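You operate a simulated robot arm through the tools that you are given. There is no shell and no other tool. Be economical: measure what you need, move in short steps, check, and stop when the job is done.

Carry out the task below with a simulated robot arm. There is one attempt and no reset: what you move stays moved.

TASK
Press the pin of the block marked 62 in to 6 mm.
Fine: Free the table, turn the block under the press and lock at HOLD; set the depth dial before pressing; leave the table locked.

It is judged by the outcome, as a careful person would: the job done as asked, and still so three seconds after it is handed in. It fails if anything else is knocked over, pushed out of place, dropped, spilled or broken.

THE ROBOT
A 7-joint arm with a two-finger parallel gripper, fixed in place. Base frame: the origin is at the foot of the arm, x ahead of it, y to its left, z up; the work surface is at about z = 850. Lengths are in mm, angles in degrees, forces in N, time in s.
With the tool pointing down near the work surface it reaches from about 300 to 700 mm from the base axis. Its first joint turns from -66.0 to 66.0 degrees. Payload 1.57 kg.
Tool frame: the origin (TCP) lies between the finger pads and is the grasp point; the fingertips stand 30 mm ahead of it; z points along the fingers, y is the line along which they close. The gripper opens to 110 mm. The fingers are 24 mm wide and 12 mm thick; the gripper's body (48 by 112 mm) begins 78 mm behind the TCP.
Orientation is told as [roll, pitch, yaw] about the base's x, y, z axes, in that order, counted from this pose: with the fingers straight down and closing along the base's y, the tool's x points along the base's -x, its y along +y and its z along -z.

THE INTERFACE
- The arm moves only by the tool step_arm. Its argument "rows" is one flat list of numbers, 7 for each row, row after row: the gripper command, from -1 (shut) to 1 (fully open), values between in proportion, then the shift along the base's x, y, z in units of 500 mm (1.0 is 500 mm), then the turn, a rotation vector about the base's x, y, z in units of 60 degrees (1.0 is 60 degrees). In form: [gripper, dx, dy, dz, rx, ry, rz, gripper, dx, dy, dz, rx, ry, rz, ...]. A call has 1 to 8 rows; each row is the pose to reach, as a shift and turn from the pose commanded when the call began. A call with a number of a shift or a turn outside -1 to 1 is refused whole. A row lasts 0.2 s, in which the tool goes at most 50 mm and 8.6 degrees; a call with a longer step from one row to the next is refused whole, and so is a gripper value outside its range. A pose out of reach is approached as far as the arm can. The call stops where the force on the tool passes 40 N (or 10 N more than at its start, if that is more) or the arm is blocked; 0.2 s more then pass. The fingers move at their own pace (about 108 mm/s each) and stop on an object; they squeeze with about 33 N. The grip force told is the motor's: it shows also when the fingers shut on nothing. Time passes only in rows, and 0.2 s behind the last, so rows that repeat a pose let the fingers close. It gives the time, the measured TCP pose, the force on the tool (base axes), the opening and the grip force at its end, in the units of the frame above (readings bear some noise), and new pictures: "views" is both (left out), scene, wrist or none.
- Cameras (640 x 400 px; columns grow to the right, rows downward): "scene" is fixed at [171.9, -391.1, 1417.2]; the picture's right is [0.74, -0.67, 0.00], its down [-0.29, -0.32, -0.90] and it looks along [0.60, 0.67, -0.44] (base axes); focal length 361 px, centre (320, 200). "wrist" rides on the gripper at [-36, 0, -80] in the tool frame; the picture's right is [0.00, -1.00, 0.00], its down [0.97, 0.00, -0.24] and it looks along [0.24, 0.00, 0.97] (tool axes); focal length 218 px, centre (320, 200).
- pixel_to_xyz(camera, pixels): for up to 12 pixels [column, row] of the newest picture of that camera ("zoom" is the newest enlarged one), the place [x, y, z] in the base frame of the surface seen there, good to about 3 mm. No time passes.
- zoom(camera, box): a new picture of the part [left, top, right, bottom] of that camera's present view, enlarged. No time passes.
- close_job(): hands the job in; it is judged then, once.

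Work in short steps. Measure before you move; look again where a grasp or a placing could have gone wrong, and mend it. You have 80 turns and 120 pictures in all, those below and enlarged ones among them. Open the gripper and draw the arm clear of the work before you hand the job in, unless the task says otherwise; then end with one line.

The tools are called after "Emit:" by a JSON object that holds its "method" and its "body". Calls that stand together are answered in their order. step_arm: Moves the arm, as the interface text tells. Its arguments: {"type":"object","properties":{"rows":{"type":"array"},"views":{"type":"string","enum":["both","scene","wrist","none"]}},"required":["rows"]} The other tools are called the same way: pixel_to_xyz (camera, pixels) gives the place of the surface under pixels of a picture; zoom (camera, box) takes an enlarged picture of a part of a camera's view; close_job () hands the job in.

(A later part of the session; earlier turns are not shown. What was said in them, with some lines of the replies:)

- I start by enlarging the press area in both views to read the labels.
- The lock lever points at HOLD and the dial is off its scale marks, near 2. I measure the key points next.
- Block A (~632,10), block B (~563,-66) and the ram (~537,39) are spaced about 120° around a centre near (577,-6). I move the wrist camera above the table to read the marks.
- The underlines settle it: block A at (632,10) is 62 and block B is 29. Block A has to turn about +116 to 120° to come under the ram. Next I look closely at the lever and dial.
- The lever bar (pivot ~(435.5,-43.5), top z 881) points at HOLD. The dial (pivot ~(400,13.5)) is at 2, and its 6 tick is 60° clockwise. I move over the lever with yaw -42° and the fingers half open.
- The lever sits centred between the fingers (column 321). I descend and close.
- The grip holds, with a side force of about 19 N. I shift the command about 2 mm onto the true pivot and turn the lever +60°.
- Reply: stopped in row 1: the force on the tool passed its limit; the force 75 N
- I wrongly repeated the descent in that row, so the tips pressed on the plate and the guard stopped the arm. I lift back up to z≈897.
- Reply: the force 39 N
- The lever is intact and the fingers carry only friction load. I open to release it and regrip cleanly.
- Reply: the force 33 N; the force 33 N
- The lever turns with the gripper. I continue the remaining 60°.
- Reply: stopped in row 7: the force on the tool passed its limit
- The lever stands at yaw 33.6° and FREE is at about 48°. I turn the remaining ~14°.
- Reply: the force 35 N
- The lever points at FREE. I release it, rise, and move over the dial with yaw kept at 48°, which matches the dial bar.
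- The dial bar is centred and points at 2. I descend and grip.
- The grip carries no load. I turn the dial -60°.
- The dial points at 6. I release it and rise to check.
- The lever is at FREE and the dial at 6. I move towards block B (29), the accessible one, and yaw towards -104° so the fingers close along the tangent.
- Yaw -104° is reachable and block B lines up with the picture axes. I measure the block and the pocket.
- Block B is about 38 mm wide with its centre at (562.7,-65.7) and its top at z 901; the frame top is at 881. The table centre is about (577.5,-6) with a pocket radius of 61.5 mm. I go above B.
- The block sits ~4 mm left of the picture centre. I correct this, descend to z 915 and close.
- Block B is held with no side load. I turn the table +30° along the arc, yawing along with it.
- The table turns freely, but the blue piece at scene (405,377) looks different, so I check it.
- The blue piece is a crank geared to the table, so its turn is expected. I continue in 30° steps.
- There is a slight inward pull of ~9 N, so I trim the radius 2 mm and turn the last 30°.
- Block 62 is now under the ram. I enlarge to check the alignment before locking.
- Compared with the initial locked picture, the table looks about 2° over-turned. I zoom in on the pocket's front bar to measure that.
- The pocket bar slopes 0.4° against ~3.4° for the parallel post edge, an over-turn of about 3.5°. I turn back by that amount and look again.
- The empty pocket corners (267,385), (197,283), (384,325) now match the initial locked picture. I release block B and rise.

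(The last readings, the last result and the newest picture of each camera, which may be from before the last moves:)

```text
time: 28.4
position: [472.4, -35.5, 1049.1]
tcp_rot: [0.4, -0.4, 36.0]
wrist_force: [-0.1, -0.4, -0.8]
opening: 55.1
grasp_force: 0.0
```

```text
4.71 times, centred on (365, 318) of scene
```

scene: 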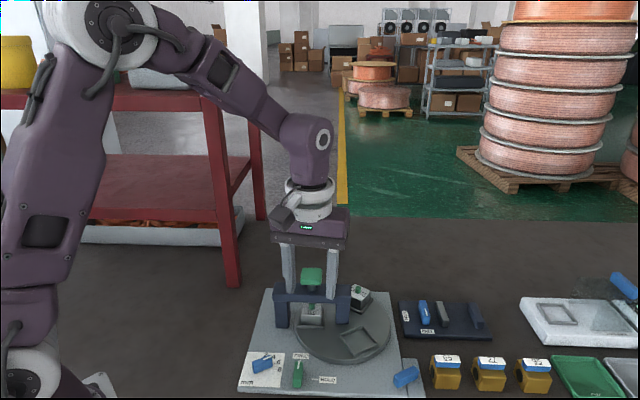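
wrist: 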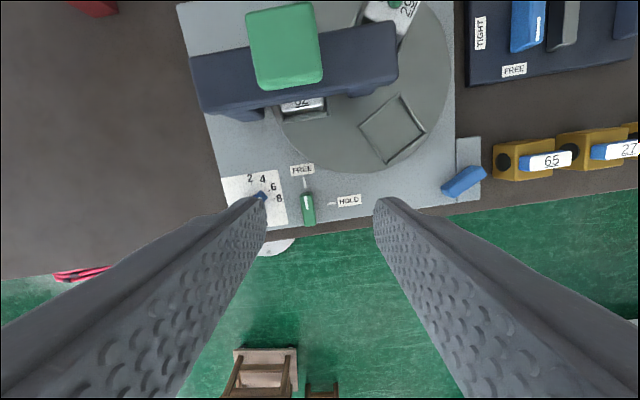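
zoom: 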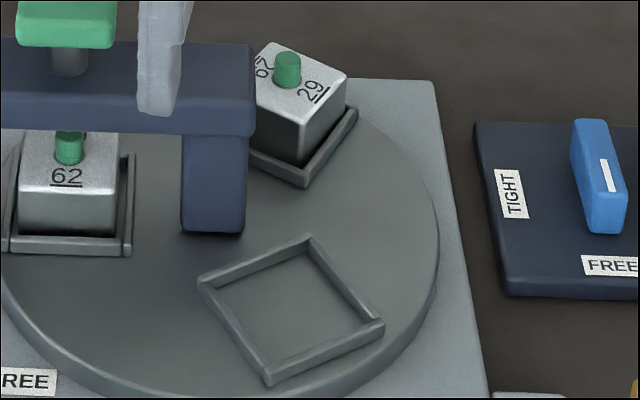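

The table stayed in place on release. I move above the lever at yaw ~47.5°.

Emit:
{"method": "step_arm", "body": {"rows": [-0.27, -0.04, -0.009, -0.07, 0, 0, 0.1, -0.27, -0.076, -0.018, -0.15, 0, 0, 0.19, -0.27, -0.076, -0.018, -0.218, 0, 0, 0.19, -0.27, -0.076, -0.018, -0.218, 0, 0, 0.19], "views": "wrist"}}

```text
time: 29.4
position: [435.5, -44.1, 943.2]
tcp_rot: [0.3, -0.3, 47.4]
wrist_force: [-0.9, 0.1, 0.2]
opening: 40.3
grasp_force: 0.0
```

wrist: 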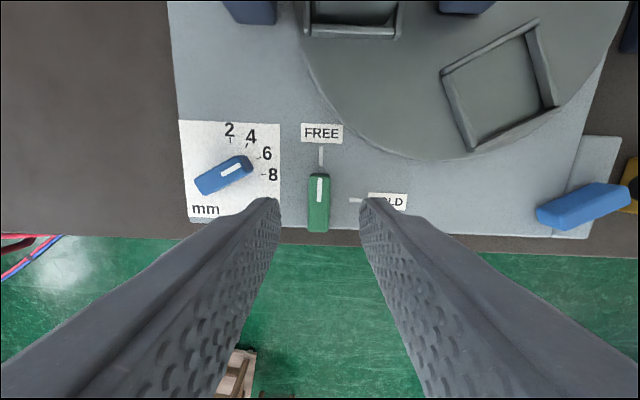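

Aligned; I descend and grip the lever.

Emit:
{"method": "step_arm", "body": {"rows": [-0.27, 0, 0, -0.045, 0, 0, 0, -0.27, 0, 0, -0.09, 0, 0, 0, -1, 0, 0, -0.09, 0, 0, 0, -1, 0, 0, -0.09, 0, 0, 0], "views": "none"}}

Emit:
{"method": "step_arm", "body": {"rows": [-1, 0, 0, 0, 0, 0, -0.125, -1, 0, 0, 0, 0, 0, -0.25, -1, 0, 0, 0, 0, 0, -0.375, -1, 0, 0, 0, 0, 0, -0.5, -1, 0, 0, 0, 0, 0, -0.625, -1, 0, 0, 0, 0, 0, -0.75, -1, 0, 0, 0, 0, 0, -0.875, -1, 0, 0, 0, 0, 0, -1], "views": "wrist"}}

```text
time: 30.4
position: [435.5, -41.4, 898.1]
tcp_rot: [0.5, -0.2, 47.4]
wrist_force: [-5.9, 7.2, 4.9]
opening: 15.5
grasp_force: 31.5
```

```text
time: 32.0
position: [435.9, -45.0, 897.3]
tcp_rot: [0.3, -0.6, -3.5]
wrist_force: [-1.6, -5.5, 4.2]
opening: 14.9
grasp_force: 30.9
stopped in row 7: the force on the tool passed its limit (the readings are from after the stop); the commanded pose is now the measured one
```

wrist: 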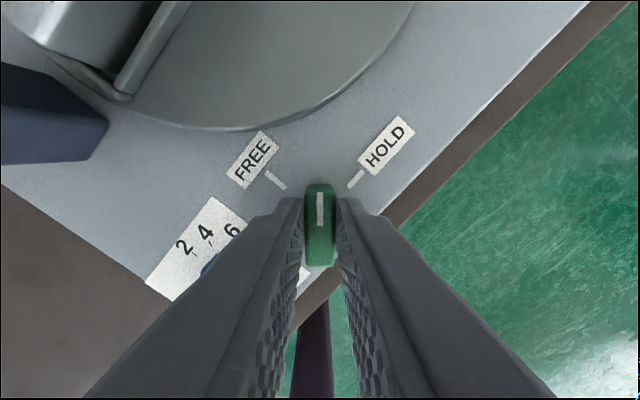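

The lever is midway; a force peak paused it and the residual load is now low. I continue to about -44°.

Emit:
{"method": "step_arm", "body": {"rows": [-1, 0, 0, 0, 0, 0, -0.11, -1, 0, 0, 0, 0, 0, -0.22, -1, 0, 0, 0, 0, 0, -0.33, -1, 0, 0, 0, 0, 0, -0.44, -1, 0, 0, 0, 0, 0, -0.55, -1, 0, 0, 0, 0, 0, -0.66], "views": "wrist"}}

```text
time: 33.2
position: [435.8, -46.2, 898.1]
tcp_rot: [0.0, -0.6, -36.5]
wrist_force: [-3.3, -3.0, 7.3]
opening: 14.9
grasp_force: 30.5
stopped in row 6: the force on the tool passed its limit (the readings are from after the stop); the commanded pose is now the measured one
```

wrist: 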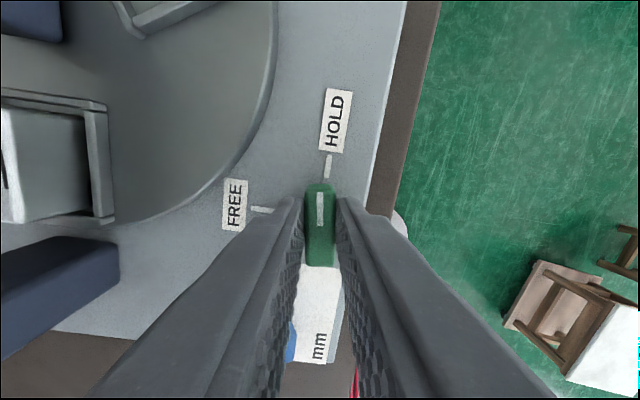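

Emit:
{"method": "step_arm", "body": {"rows": [-1, 0, 0, 0, 0, 0, -0.06, -1, 0, 0, 0, 0, 0, -0.12, -1, 0, 0, 0, 0, 0, -0.14], "views": "wrist"}}

```text
time: 34.0
position: [434.3, -46.0, 897.7]
tcp_rot: [0.0, -0.6, -45.1]
wrist_force: [-8.4, -8.2, -9.2]
opening: 15.0
grasp_force: 30.8
```

wrist: 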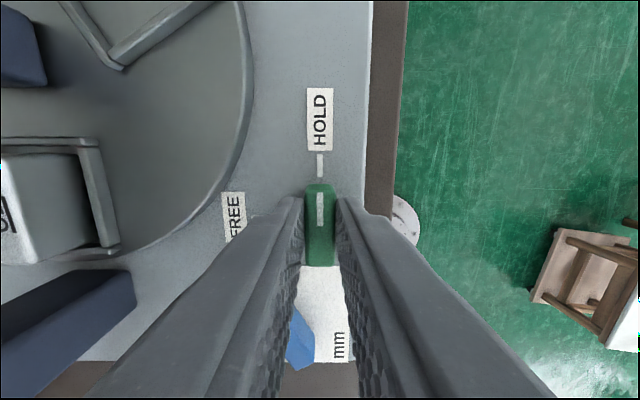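

The lever points at HOLD. I release it, rise, and check the lever, the dial and the table alignment.

Emit:
{"method": "step_arm", "body": {"rows": [-0.27, 0, 0, 0.0, 0, 0, 0, -0.27, 0, 0, 0.0, 0, 0, 0, -0.27, 0, 0, 0.09, 0, 0, 0, 0, -0.03, 0.02, 0.18, 0, 0, 0.1, 0.2, -0.07, 0.05, 0.26, 0, 0, 0.2, 0.2, -0.07, 0.05, 0.26, 0, 0, 0.3, 0.2, -0.07, 0.05, 0.26, 0, 0, 0.42, 0.2, -0.07, 0.05, 0.26, 0, 0, 0.5]}}

Emit:
{"method": "zoom", "body": {"camera": "wrist", "box": [240, 80, 420, 240]}}

Emit:
{"method": "zoom", "body": {"camera": "scene", "box": [230, 260, 430, 398]}}

Emit:
{"method": "zoom", "body": {"camera": "scene", "box": [330, 275, 400, 360]}}

```text
time: 35.8
position: [401.3, -20.8, 1027.5]
tcp_rot: [0.2, -0.6, -14.8]
wrist_force: [0.6, 0.6, -0.4]
opening: 66.0
grasp_force: 0.1
```

scene: 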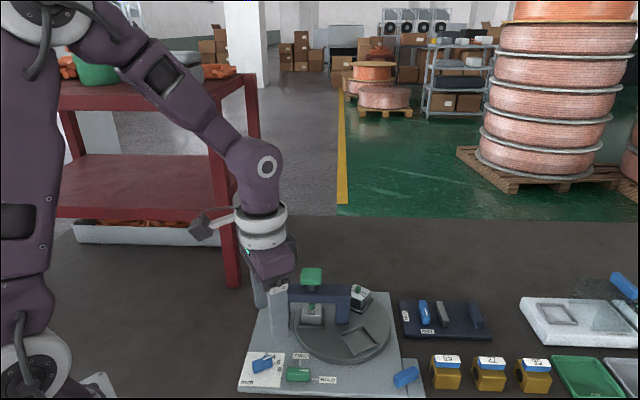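
wrist: 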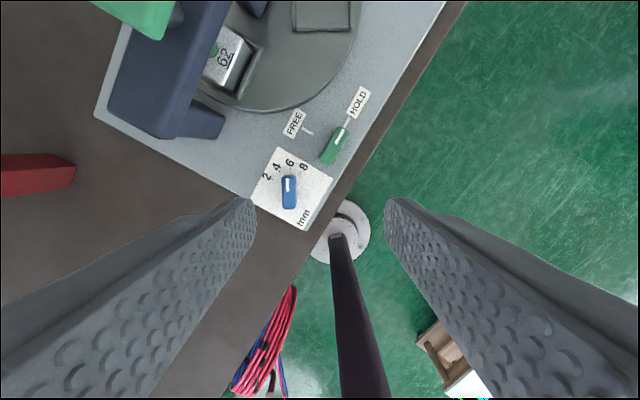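

```text
2.50 times, centred on (330, 160) of wrist
```

zoom: 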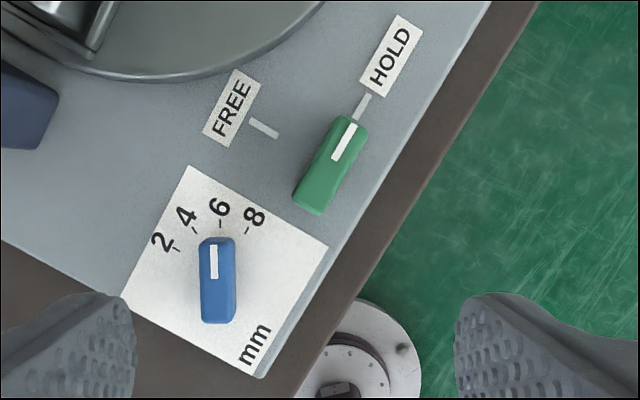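

```text
2.90 times, centred on (330, 329) of scene
```

zoom: 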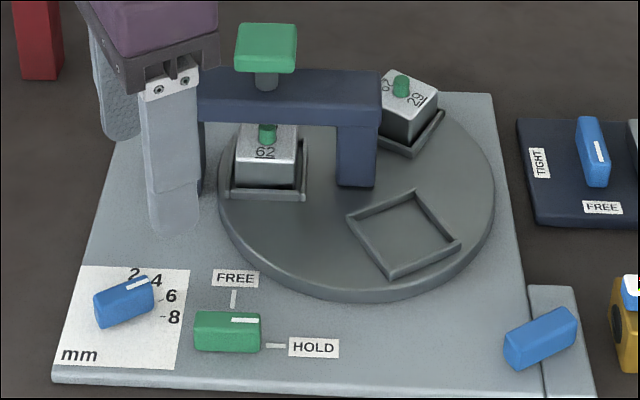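

```text
4.71 times, centred on (365, 318) of scene
```

zoom: 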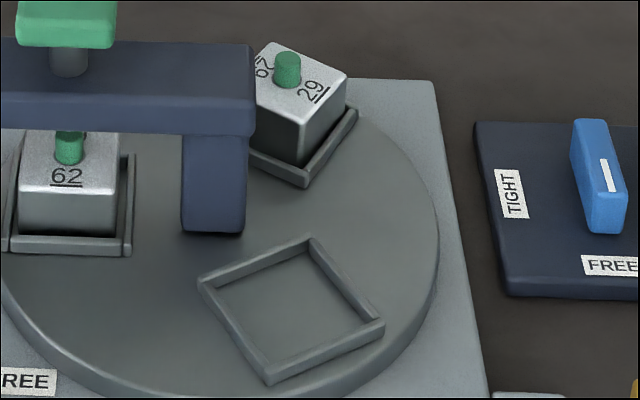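

The lever is at HOLD. The dial bar sits ~3° on the 4 side of the tick, so I squeeze it square at yaw -15° to set exactly 6.

Emit:
{"method": "step_arm", "body": {"rows": [-0.27, -0.002, 0.035, -0.06, 0, 0, -0.004, -0.27, -0.0036, 0.069, -0.12, 0, 0, -0.004, -0.27, -0.0036, 0.069, -0.175, 0, 0, -0.004, -0.27, -0.0036, 0.069, -0.175, 0, 0, -0.004], "views": "wrist"}}

```text
time: 36.8
position: [400.9, 13.5, 940.0]
tcp_rot: [0.2, -0.5, -15.1]
wrist_force: [-0.2, -0.7, 0.8]
opening: 40.5
grasp_force: 0.0
```

wrist: 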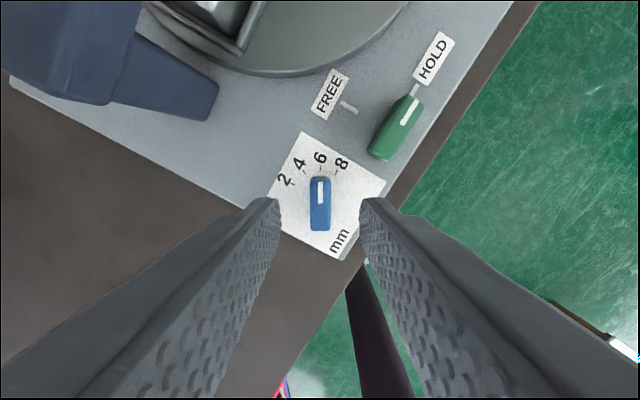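

Emit:
{"method": "step_arm", "body": {"rows": [-0.27, 0, 0, -0.045, 0, 0, 0, -0.27, 0, 0, -0.084, 0, 0, 0, -1, 0, 0, -0.084, 0, 0, 0, -1, 0, 0, -0.084, 0, 0, 0], "views": "wrist"}}

Emit:
{"method": "zoom", "body": {"camera": "wrist", "box": [240, 120, 400, 280]}}

```text
time: 37.8
position: [400.1, 14.1, 898.2]
tcp_rot: [-0.1, -0.6, -15.2]
wrist_force: [-4.5, -12.7, -1.9]
opening: 13.8
grasp_force: 30.1
```

wrist: 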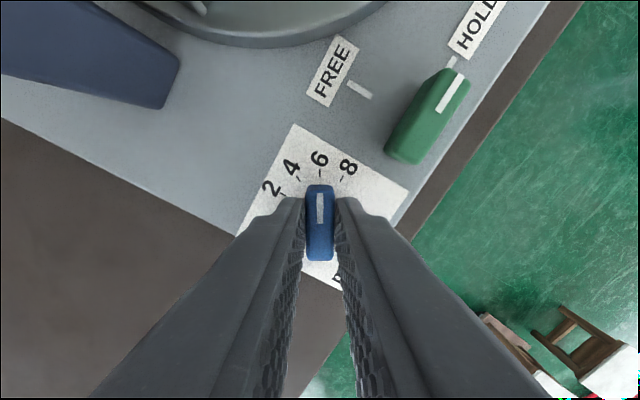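

```text
2.50 times, centred on (320, 200) of wrist
```

zoom: 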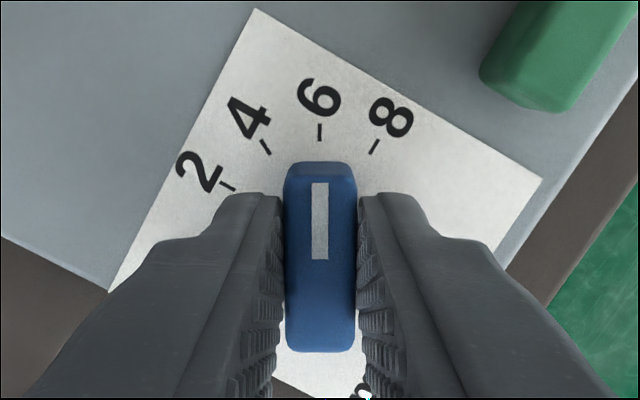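

The dial is squarely on 6. I release it, rise, and move over the press handle.

Emit:
{"method": "step_arm", "body": {"rows": [-0.3, 0, 0, 0.0, 0, 0, 0, -0.3, 0, 0, 0.0, 0, 0, 0, -0.3, 0, 0, 0.09, 0, 0, 0, -0.3, 0, 0, 0.18, 0, 0, 0, -0.3, 0, 0, 0.27, 0, 0, 0, -1, 0.05, 0.01, 0.324, 0, 0, 0, -1, 0.13, 0.025, 0.324, 0, 0, 0, -1, 0.2, 0.05, 0.324, 0, 0, 0]}}

Emit:
{"method": "zoom", "body": {"camera": "scene", "box": [230, 260, 430, 398]}}

```text
time: 39.6
position: [497.2, 37.8, 1060.9]
tcp_rot: [0.1, -0.5, -15.1]
wrist_force: [0.5, 0.4, 0.0]
opening: 0.0
grasp_force: 21.2
```

scene: 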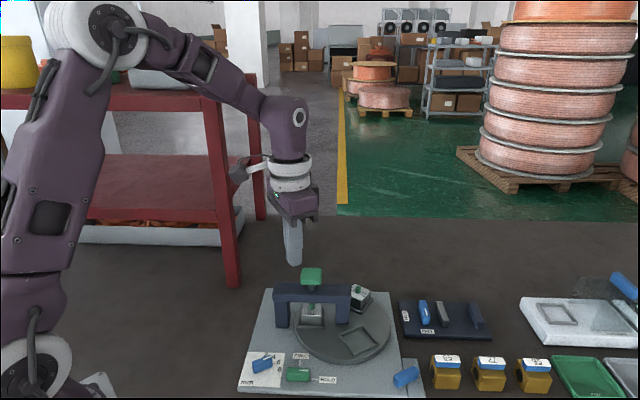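
wrist: 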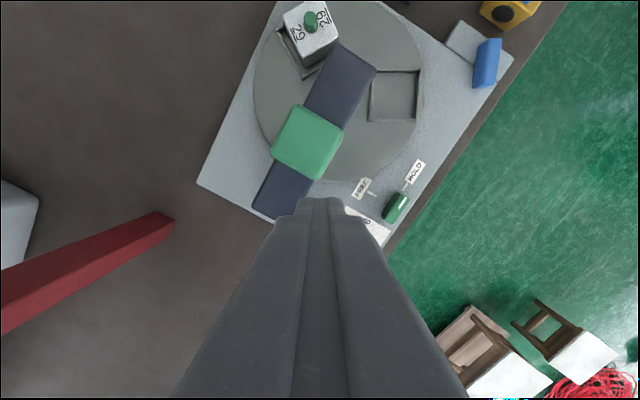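

```text
2.90 times, centred on (330, 329) of scene
```

zoom: 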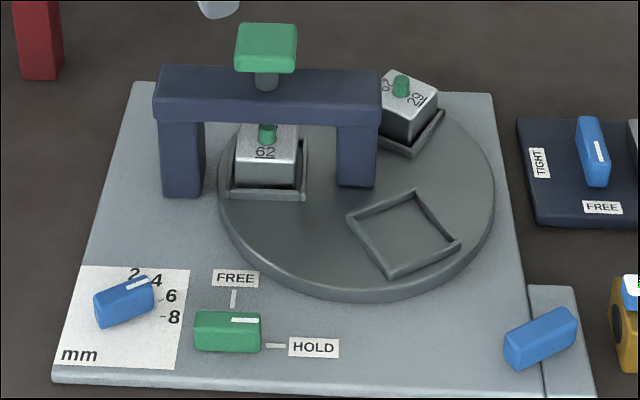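

Emit:
{"method": "pixel_to_xyz", "body": {"camera": "wrist", "pixels": [[308, 140], [297, 107], [342, 130], [315, 176], [276, 150], [308, 141]]}}

```text
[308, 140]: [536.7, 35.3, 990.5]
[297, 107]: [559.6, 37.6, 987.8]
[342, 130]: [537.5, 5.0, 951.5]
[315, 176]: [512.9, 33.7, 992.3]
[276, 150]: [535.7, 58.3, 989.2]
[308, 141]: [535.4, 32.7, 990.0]
```

The handle top is centred at ~(536.5,37), z 990. I move over it, then press down in small steps.

Emit:
{"method": "step_arm", "body": {"rows": [-1, 0.04, -0.001, 0, 0, 0, 0, -1, 0.078, -0.001, 0, 0, 0, 0, -1, 0.078, -0.001, -0.05, 0, 0, 0, -1, 0.078, -0.001, -0.066, 0, 0, 0, -1, 0.078, -0.001, -0.066, 0, 0, 0]}}

```text
time: 40.8
position: [537.9, 38.4, 1026.3]
tcp_rot: [0.0, -0.5, -15.2]
wrist_force: [-0.6, -0.6, -0.1]
opening: 0.0
grasp_force: 21.4
```

scene: 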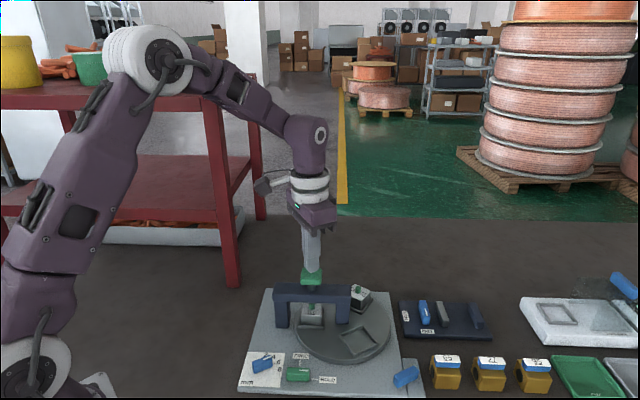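
wrist: 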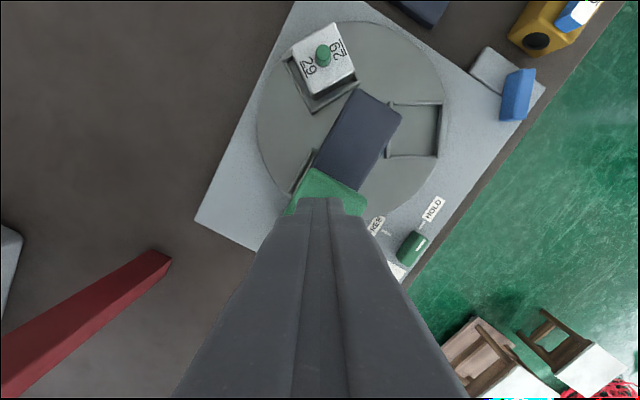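

The tips are just above the handle. I press down 3 mm per row.

Emit:
{"method": "step_arm", "body": {"rows": [-1, 0, 0, -0.006, 0, 0, 0, -1, 0, 0, -0.012, 0, 0, 0, -1, 0, 0, -0.018, 0, 0, 0, -1, 0, 0, -0.024, 0, 0, 0, -1, 0, 0, -0.03, 0, 0, 0, -1, 0, 0, -0.036, 0, 0, 0, -1, 0, 0, -0.042, 0, 0, 0, -1, 0, 0, -0.048, 0, 0, 0], "views": "scene"}}

Emit:
{"method": "zoom", "body": {"camera": "scene", "box": [270, 265, 360, 335]}}

```text
time: 42.6
position: [538.2, 37.4, 1004.2]
tcp_rot: [0.1, -0.8, -15.1]
wrist_force: [-1.1, 4.7, 31.6]
opening: 0.0
grasp_force: 21.6
```

scene: 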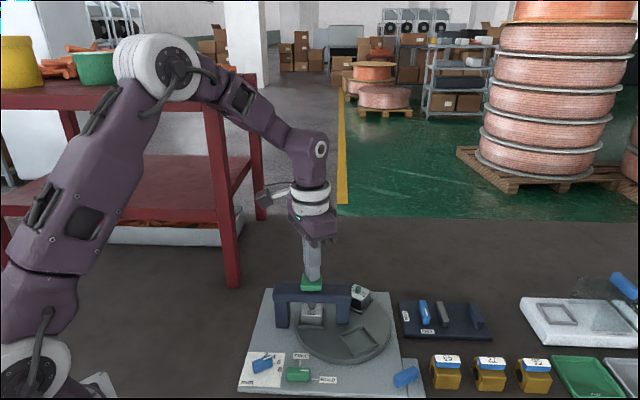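

```text
5.71 times, centred on (315, 300) of scene
```

zoom: 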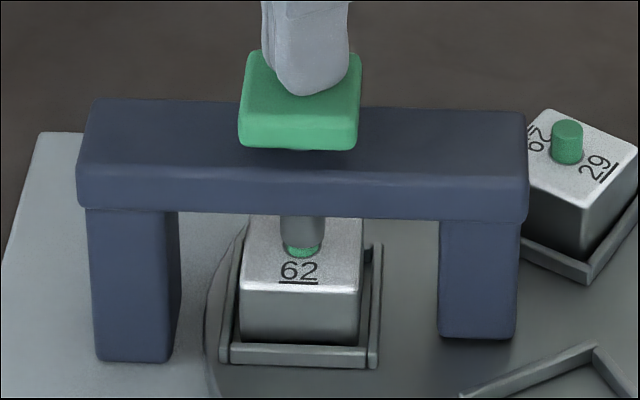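

The ram is on the pin and driving it in, at 32 N. I continue gently until it meets the stop.

Emit:
{"method": "step_arm", "body": {"rows": [-1, 0, 0, -0.003, 0, 0, 0, -1, 0, 0, -0.006, 0, 0, 0, -1, 0, 0, -0.009, 0, 0, 0, -1, 0, 0, -0.012, 0, 0, 0, -1, 0, 0, -0.015, 0, 0, 0, -1, 0, 0, -0.018, 0, 0, 0], "views": "none"}}

Emit:
{"method": "zoom", "body": {"camera": "scene", "box": [270, 265, 360, 335]}}

```text
time: 43.0
position: [538.6, 38.8, 1004.0]
tcp_rot: [0.3, -0.8, -15.1]
wrist_force: [-6.7, 0.9, 13.4]
opening: 0.0
grasp_force: 21.5
stopped in row 1: the force on the tool passed its limit (the readings are from after the stop); the commanded pose is now the measured one
```

```text
5.71 times, centred on (315, 300) of scene
```

zoom: 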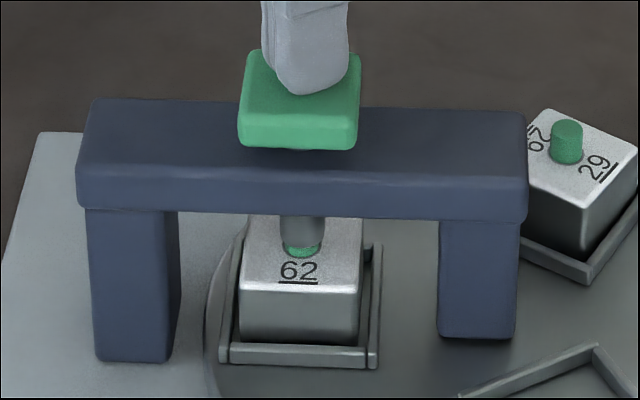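

Emit:
{"method": "step_arm", "body": {"rows": [-1, 0, 0, -0.003, 0, 0, 0, -1, 0, 0, -0.005, 0, 0, 0, -1, 0, 0, -0.007, 0, 0, 0, -1, 0, 0, -0.009, 0, 0, 0, -1, 0, 0, -0.011, 0, 0, 0, -1, 0, 0, -0.013, 0, 0, 0], "views": "none"}}

Emit:
{"method": "zoom", "body": {"camera": "scene", "box": [295, 295, 340, 330]}}

```text
time: 43.5
position: [538.1, 37.7, 1005.4]
tcp_rot: [0.3, -0.9, -15.2]
wrist_force: [-7.2, 0.0, 13.9]
opening: 0.3
grasp_force: 21.0
stopped in row 2: the force on the tool passed its limit (the readings are from after the stop); the commanded pose is now the measured one
```

```text
11.43 times, centred on (318, 312) of scene
```

zoom: 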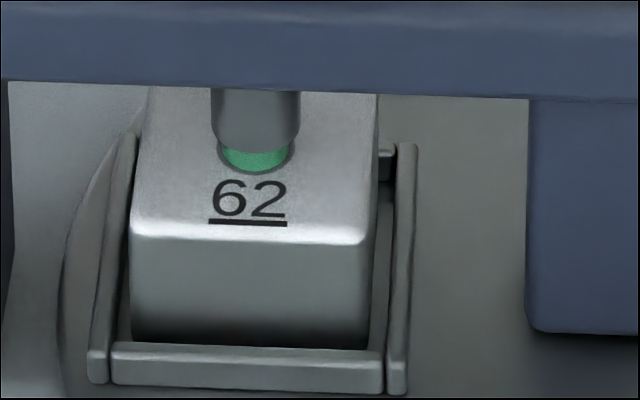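

A firm stop: there was no further travel at over 40 N. I lift off and compare the pin with block 29's unpressed one.

Emit:
{"method": "step_arm", "body": {"rows": [-1, 0, 0, 0.02, 0, 0, 0, -1, 0, 0, 0.06, 0, 0, 0, -1, 0, 0, 0.12, 0, 0, 0, -1, -0.08, -0.04, 0.16, 0, 0, 0, -1, -0.16, -0.1, 0.2, 0, 0, 0, -0.5, -0.24, -0.16, 0.2, 0, 0, 0, 0, -0.3, -0.2, 0.2, 0, 0, 0]}}

Emit:
{"method": "zoom", "body": {"camera": "scene", "box": [270, 265, 380, 335]}}

Emit:
{"method": "zoom", "body": {"camera": "scene", "box": [295, 295, 340, 330]}}

```text
refused: row 5 steps farther than a row can; nothing moved
```

```text
5.71 times, centred on (325, 300) of scene
```

zoom: 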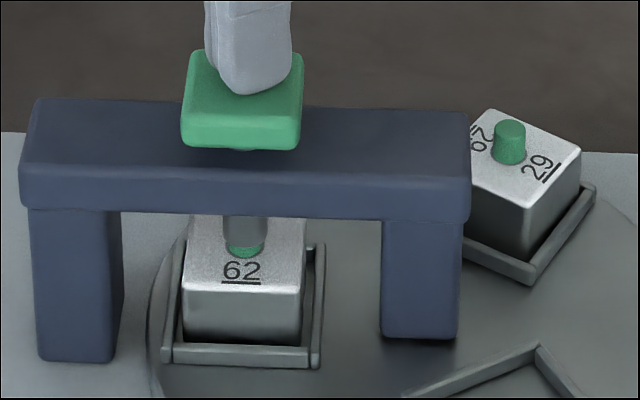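

```text
11.43 times, centred on (318, 312) of scene
```

zoom: 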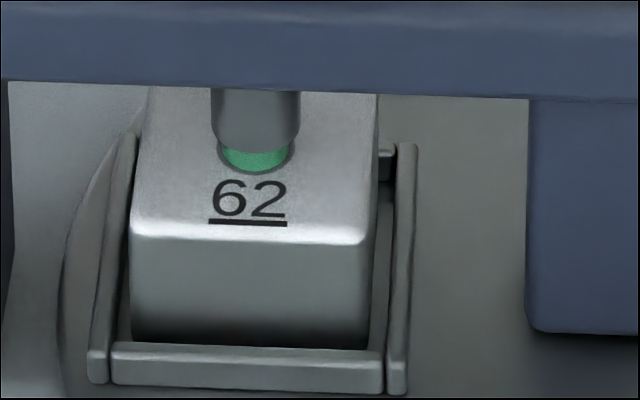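

That call was refused for too long a step, so I retract in smaller ones.

Emit:
{"method": "step_arm", "body": {"rows": [-1, 0, 0, 0.02, 0, 0, 0, -1, 0, 0, 0.08, 0, 0, 0, -1, 0, 0, 0.16, 0, 0, 0, -1, -0.06, -0.04, 0.18, 0, 0, 0, -1, -0.12, -0.08, 0.2, 0, 0, 0, -0.5, -0.18, -0.12, 0.2, 0, 0, 0, 0, -0.24, -0.16, 0.2, 0, 0, 0, 0, -0.3, -0.2, 0.2, 0, 0, 0]}}

Emit:
{"method": "zoom", "body": {"camera": "scene", "box": [270, 265, 380, 335]}}

Emit:
{"method": "zoom", "body": {"camera": "scene", "box": [230, 260, 430, 398]}}

```text
time: 45.3
position: [391.8, -60.9, 1105.0]
tcp_rot: [0.1, -0.9, -15.1]
wrist_force: [-0.9, -0.4, -0.5]
opening: 55.0
grasp_force: 0.1
```

scene: 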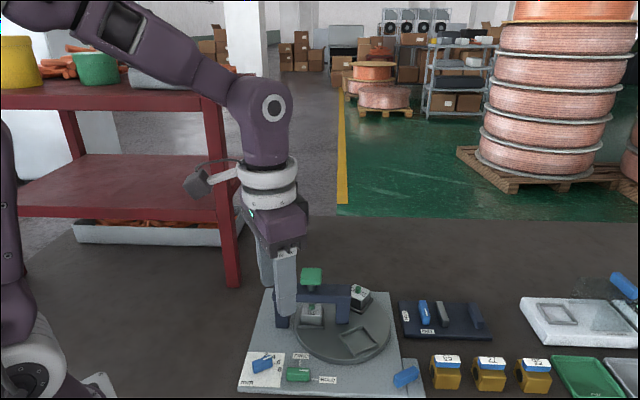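
wrist: 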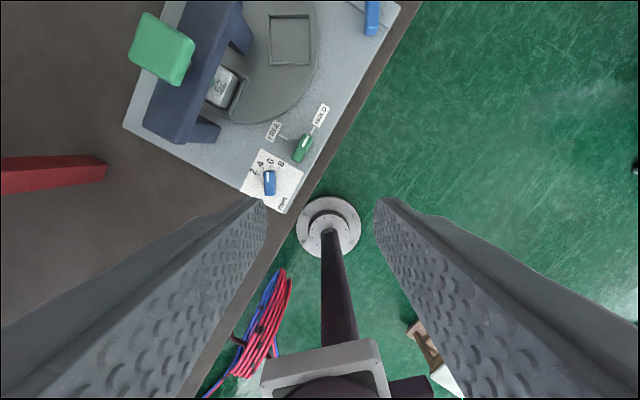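

```text
5.71 times, centred on (325, 300) of scene
```

zoom: 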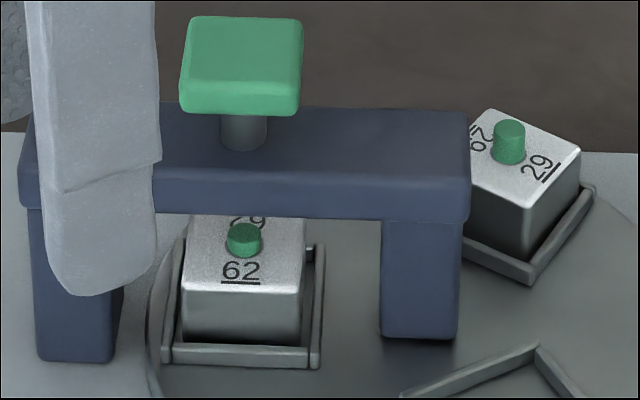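

```text
2.90 times, centred on (330, 329) of scene
```

zoom: 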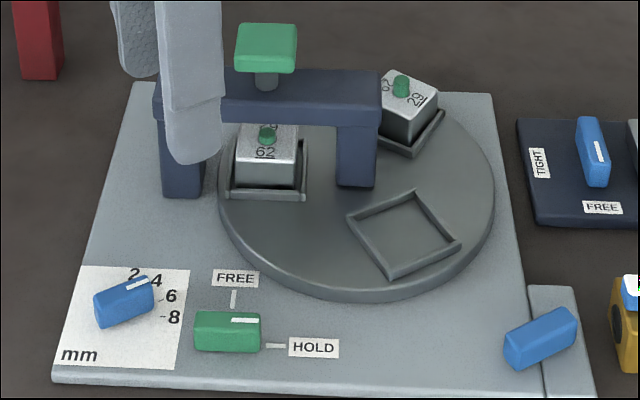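

The pin now stands lower. I zoom tightly on both pins to estimate the depth.

Emit:
{"method": "zoom", "body": {"camera": "scene", "box": [300, 298, 324, 316]}}

Emit:
{"method": "zoom", "body": {"camera": "scene", "box": [347, 281, 371, 299]}}

```text
16.00 times, centred on (312, 307) of scene
```

zoom: 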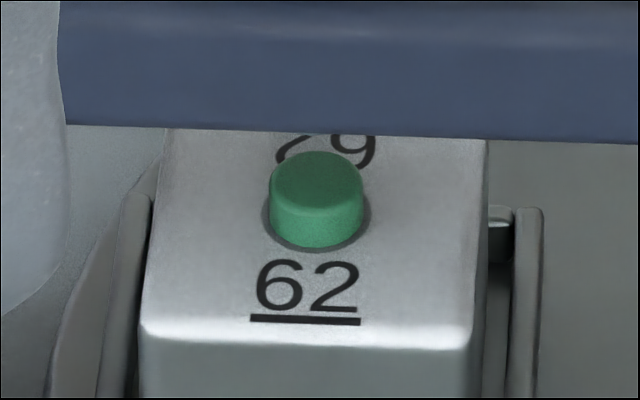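

```text
16.00 times, centred on (359, 290) of scene
```

zoom: 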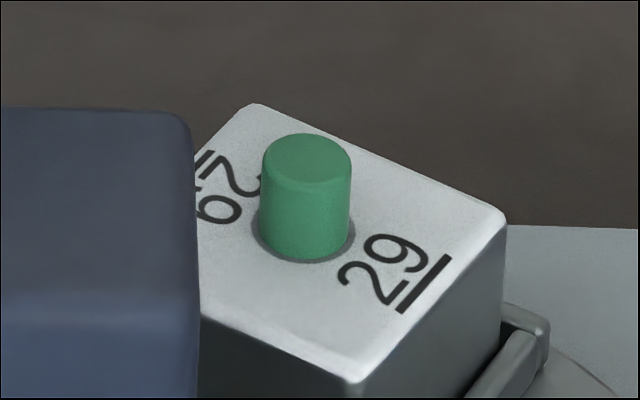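

By pixel scale the pin of 62 stands about 6.0 mm proud against about 12.1 mm for the unpressed pin, so it is about 6 mm in. The lever is at HOLD, the other pieces are in place, and the arm is open and clear, so I hand it in.

Emit:
{"method": "close_job", "body": {}}

```text
The job is handed in.
```

The pin of block 62 is pressed in about 6 mm, judged from enlarged pictures, with the dial set to 6 before pressing and the table locked at HOLD.
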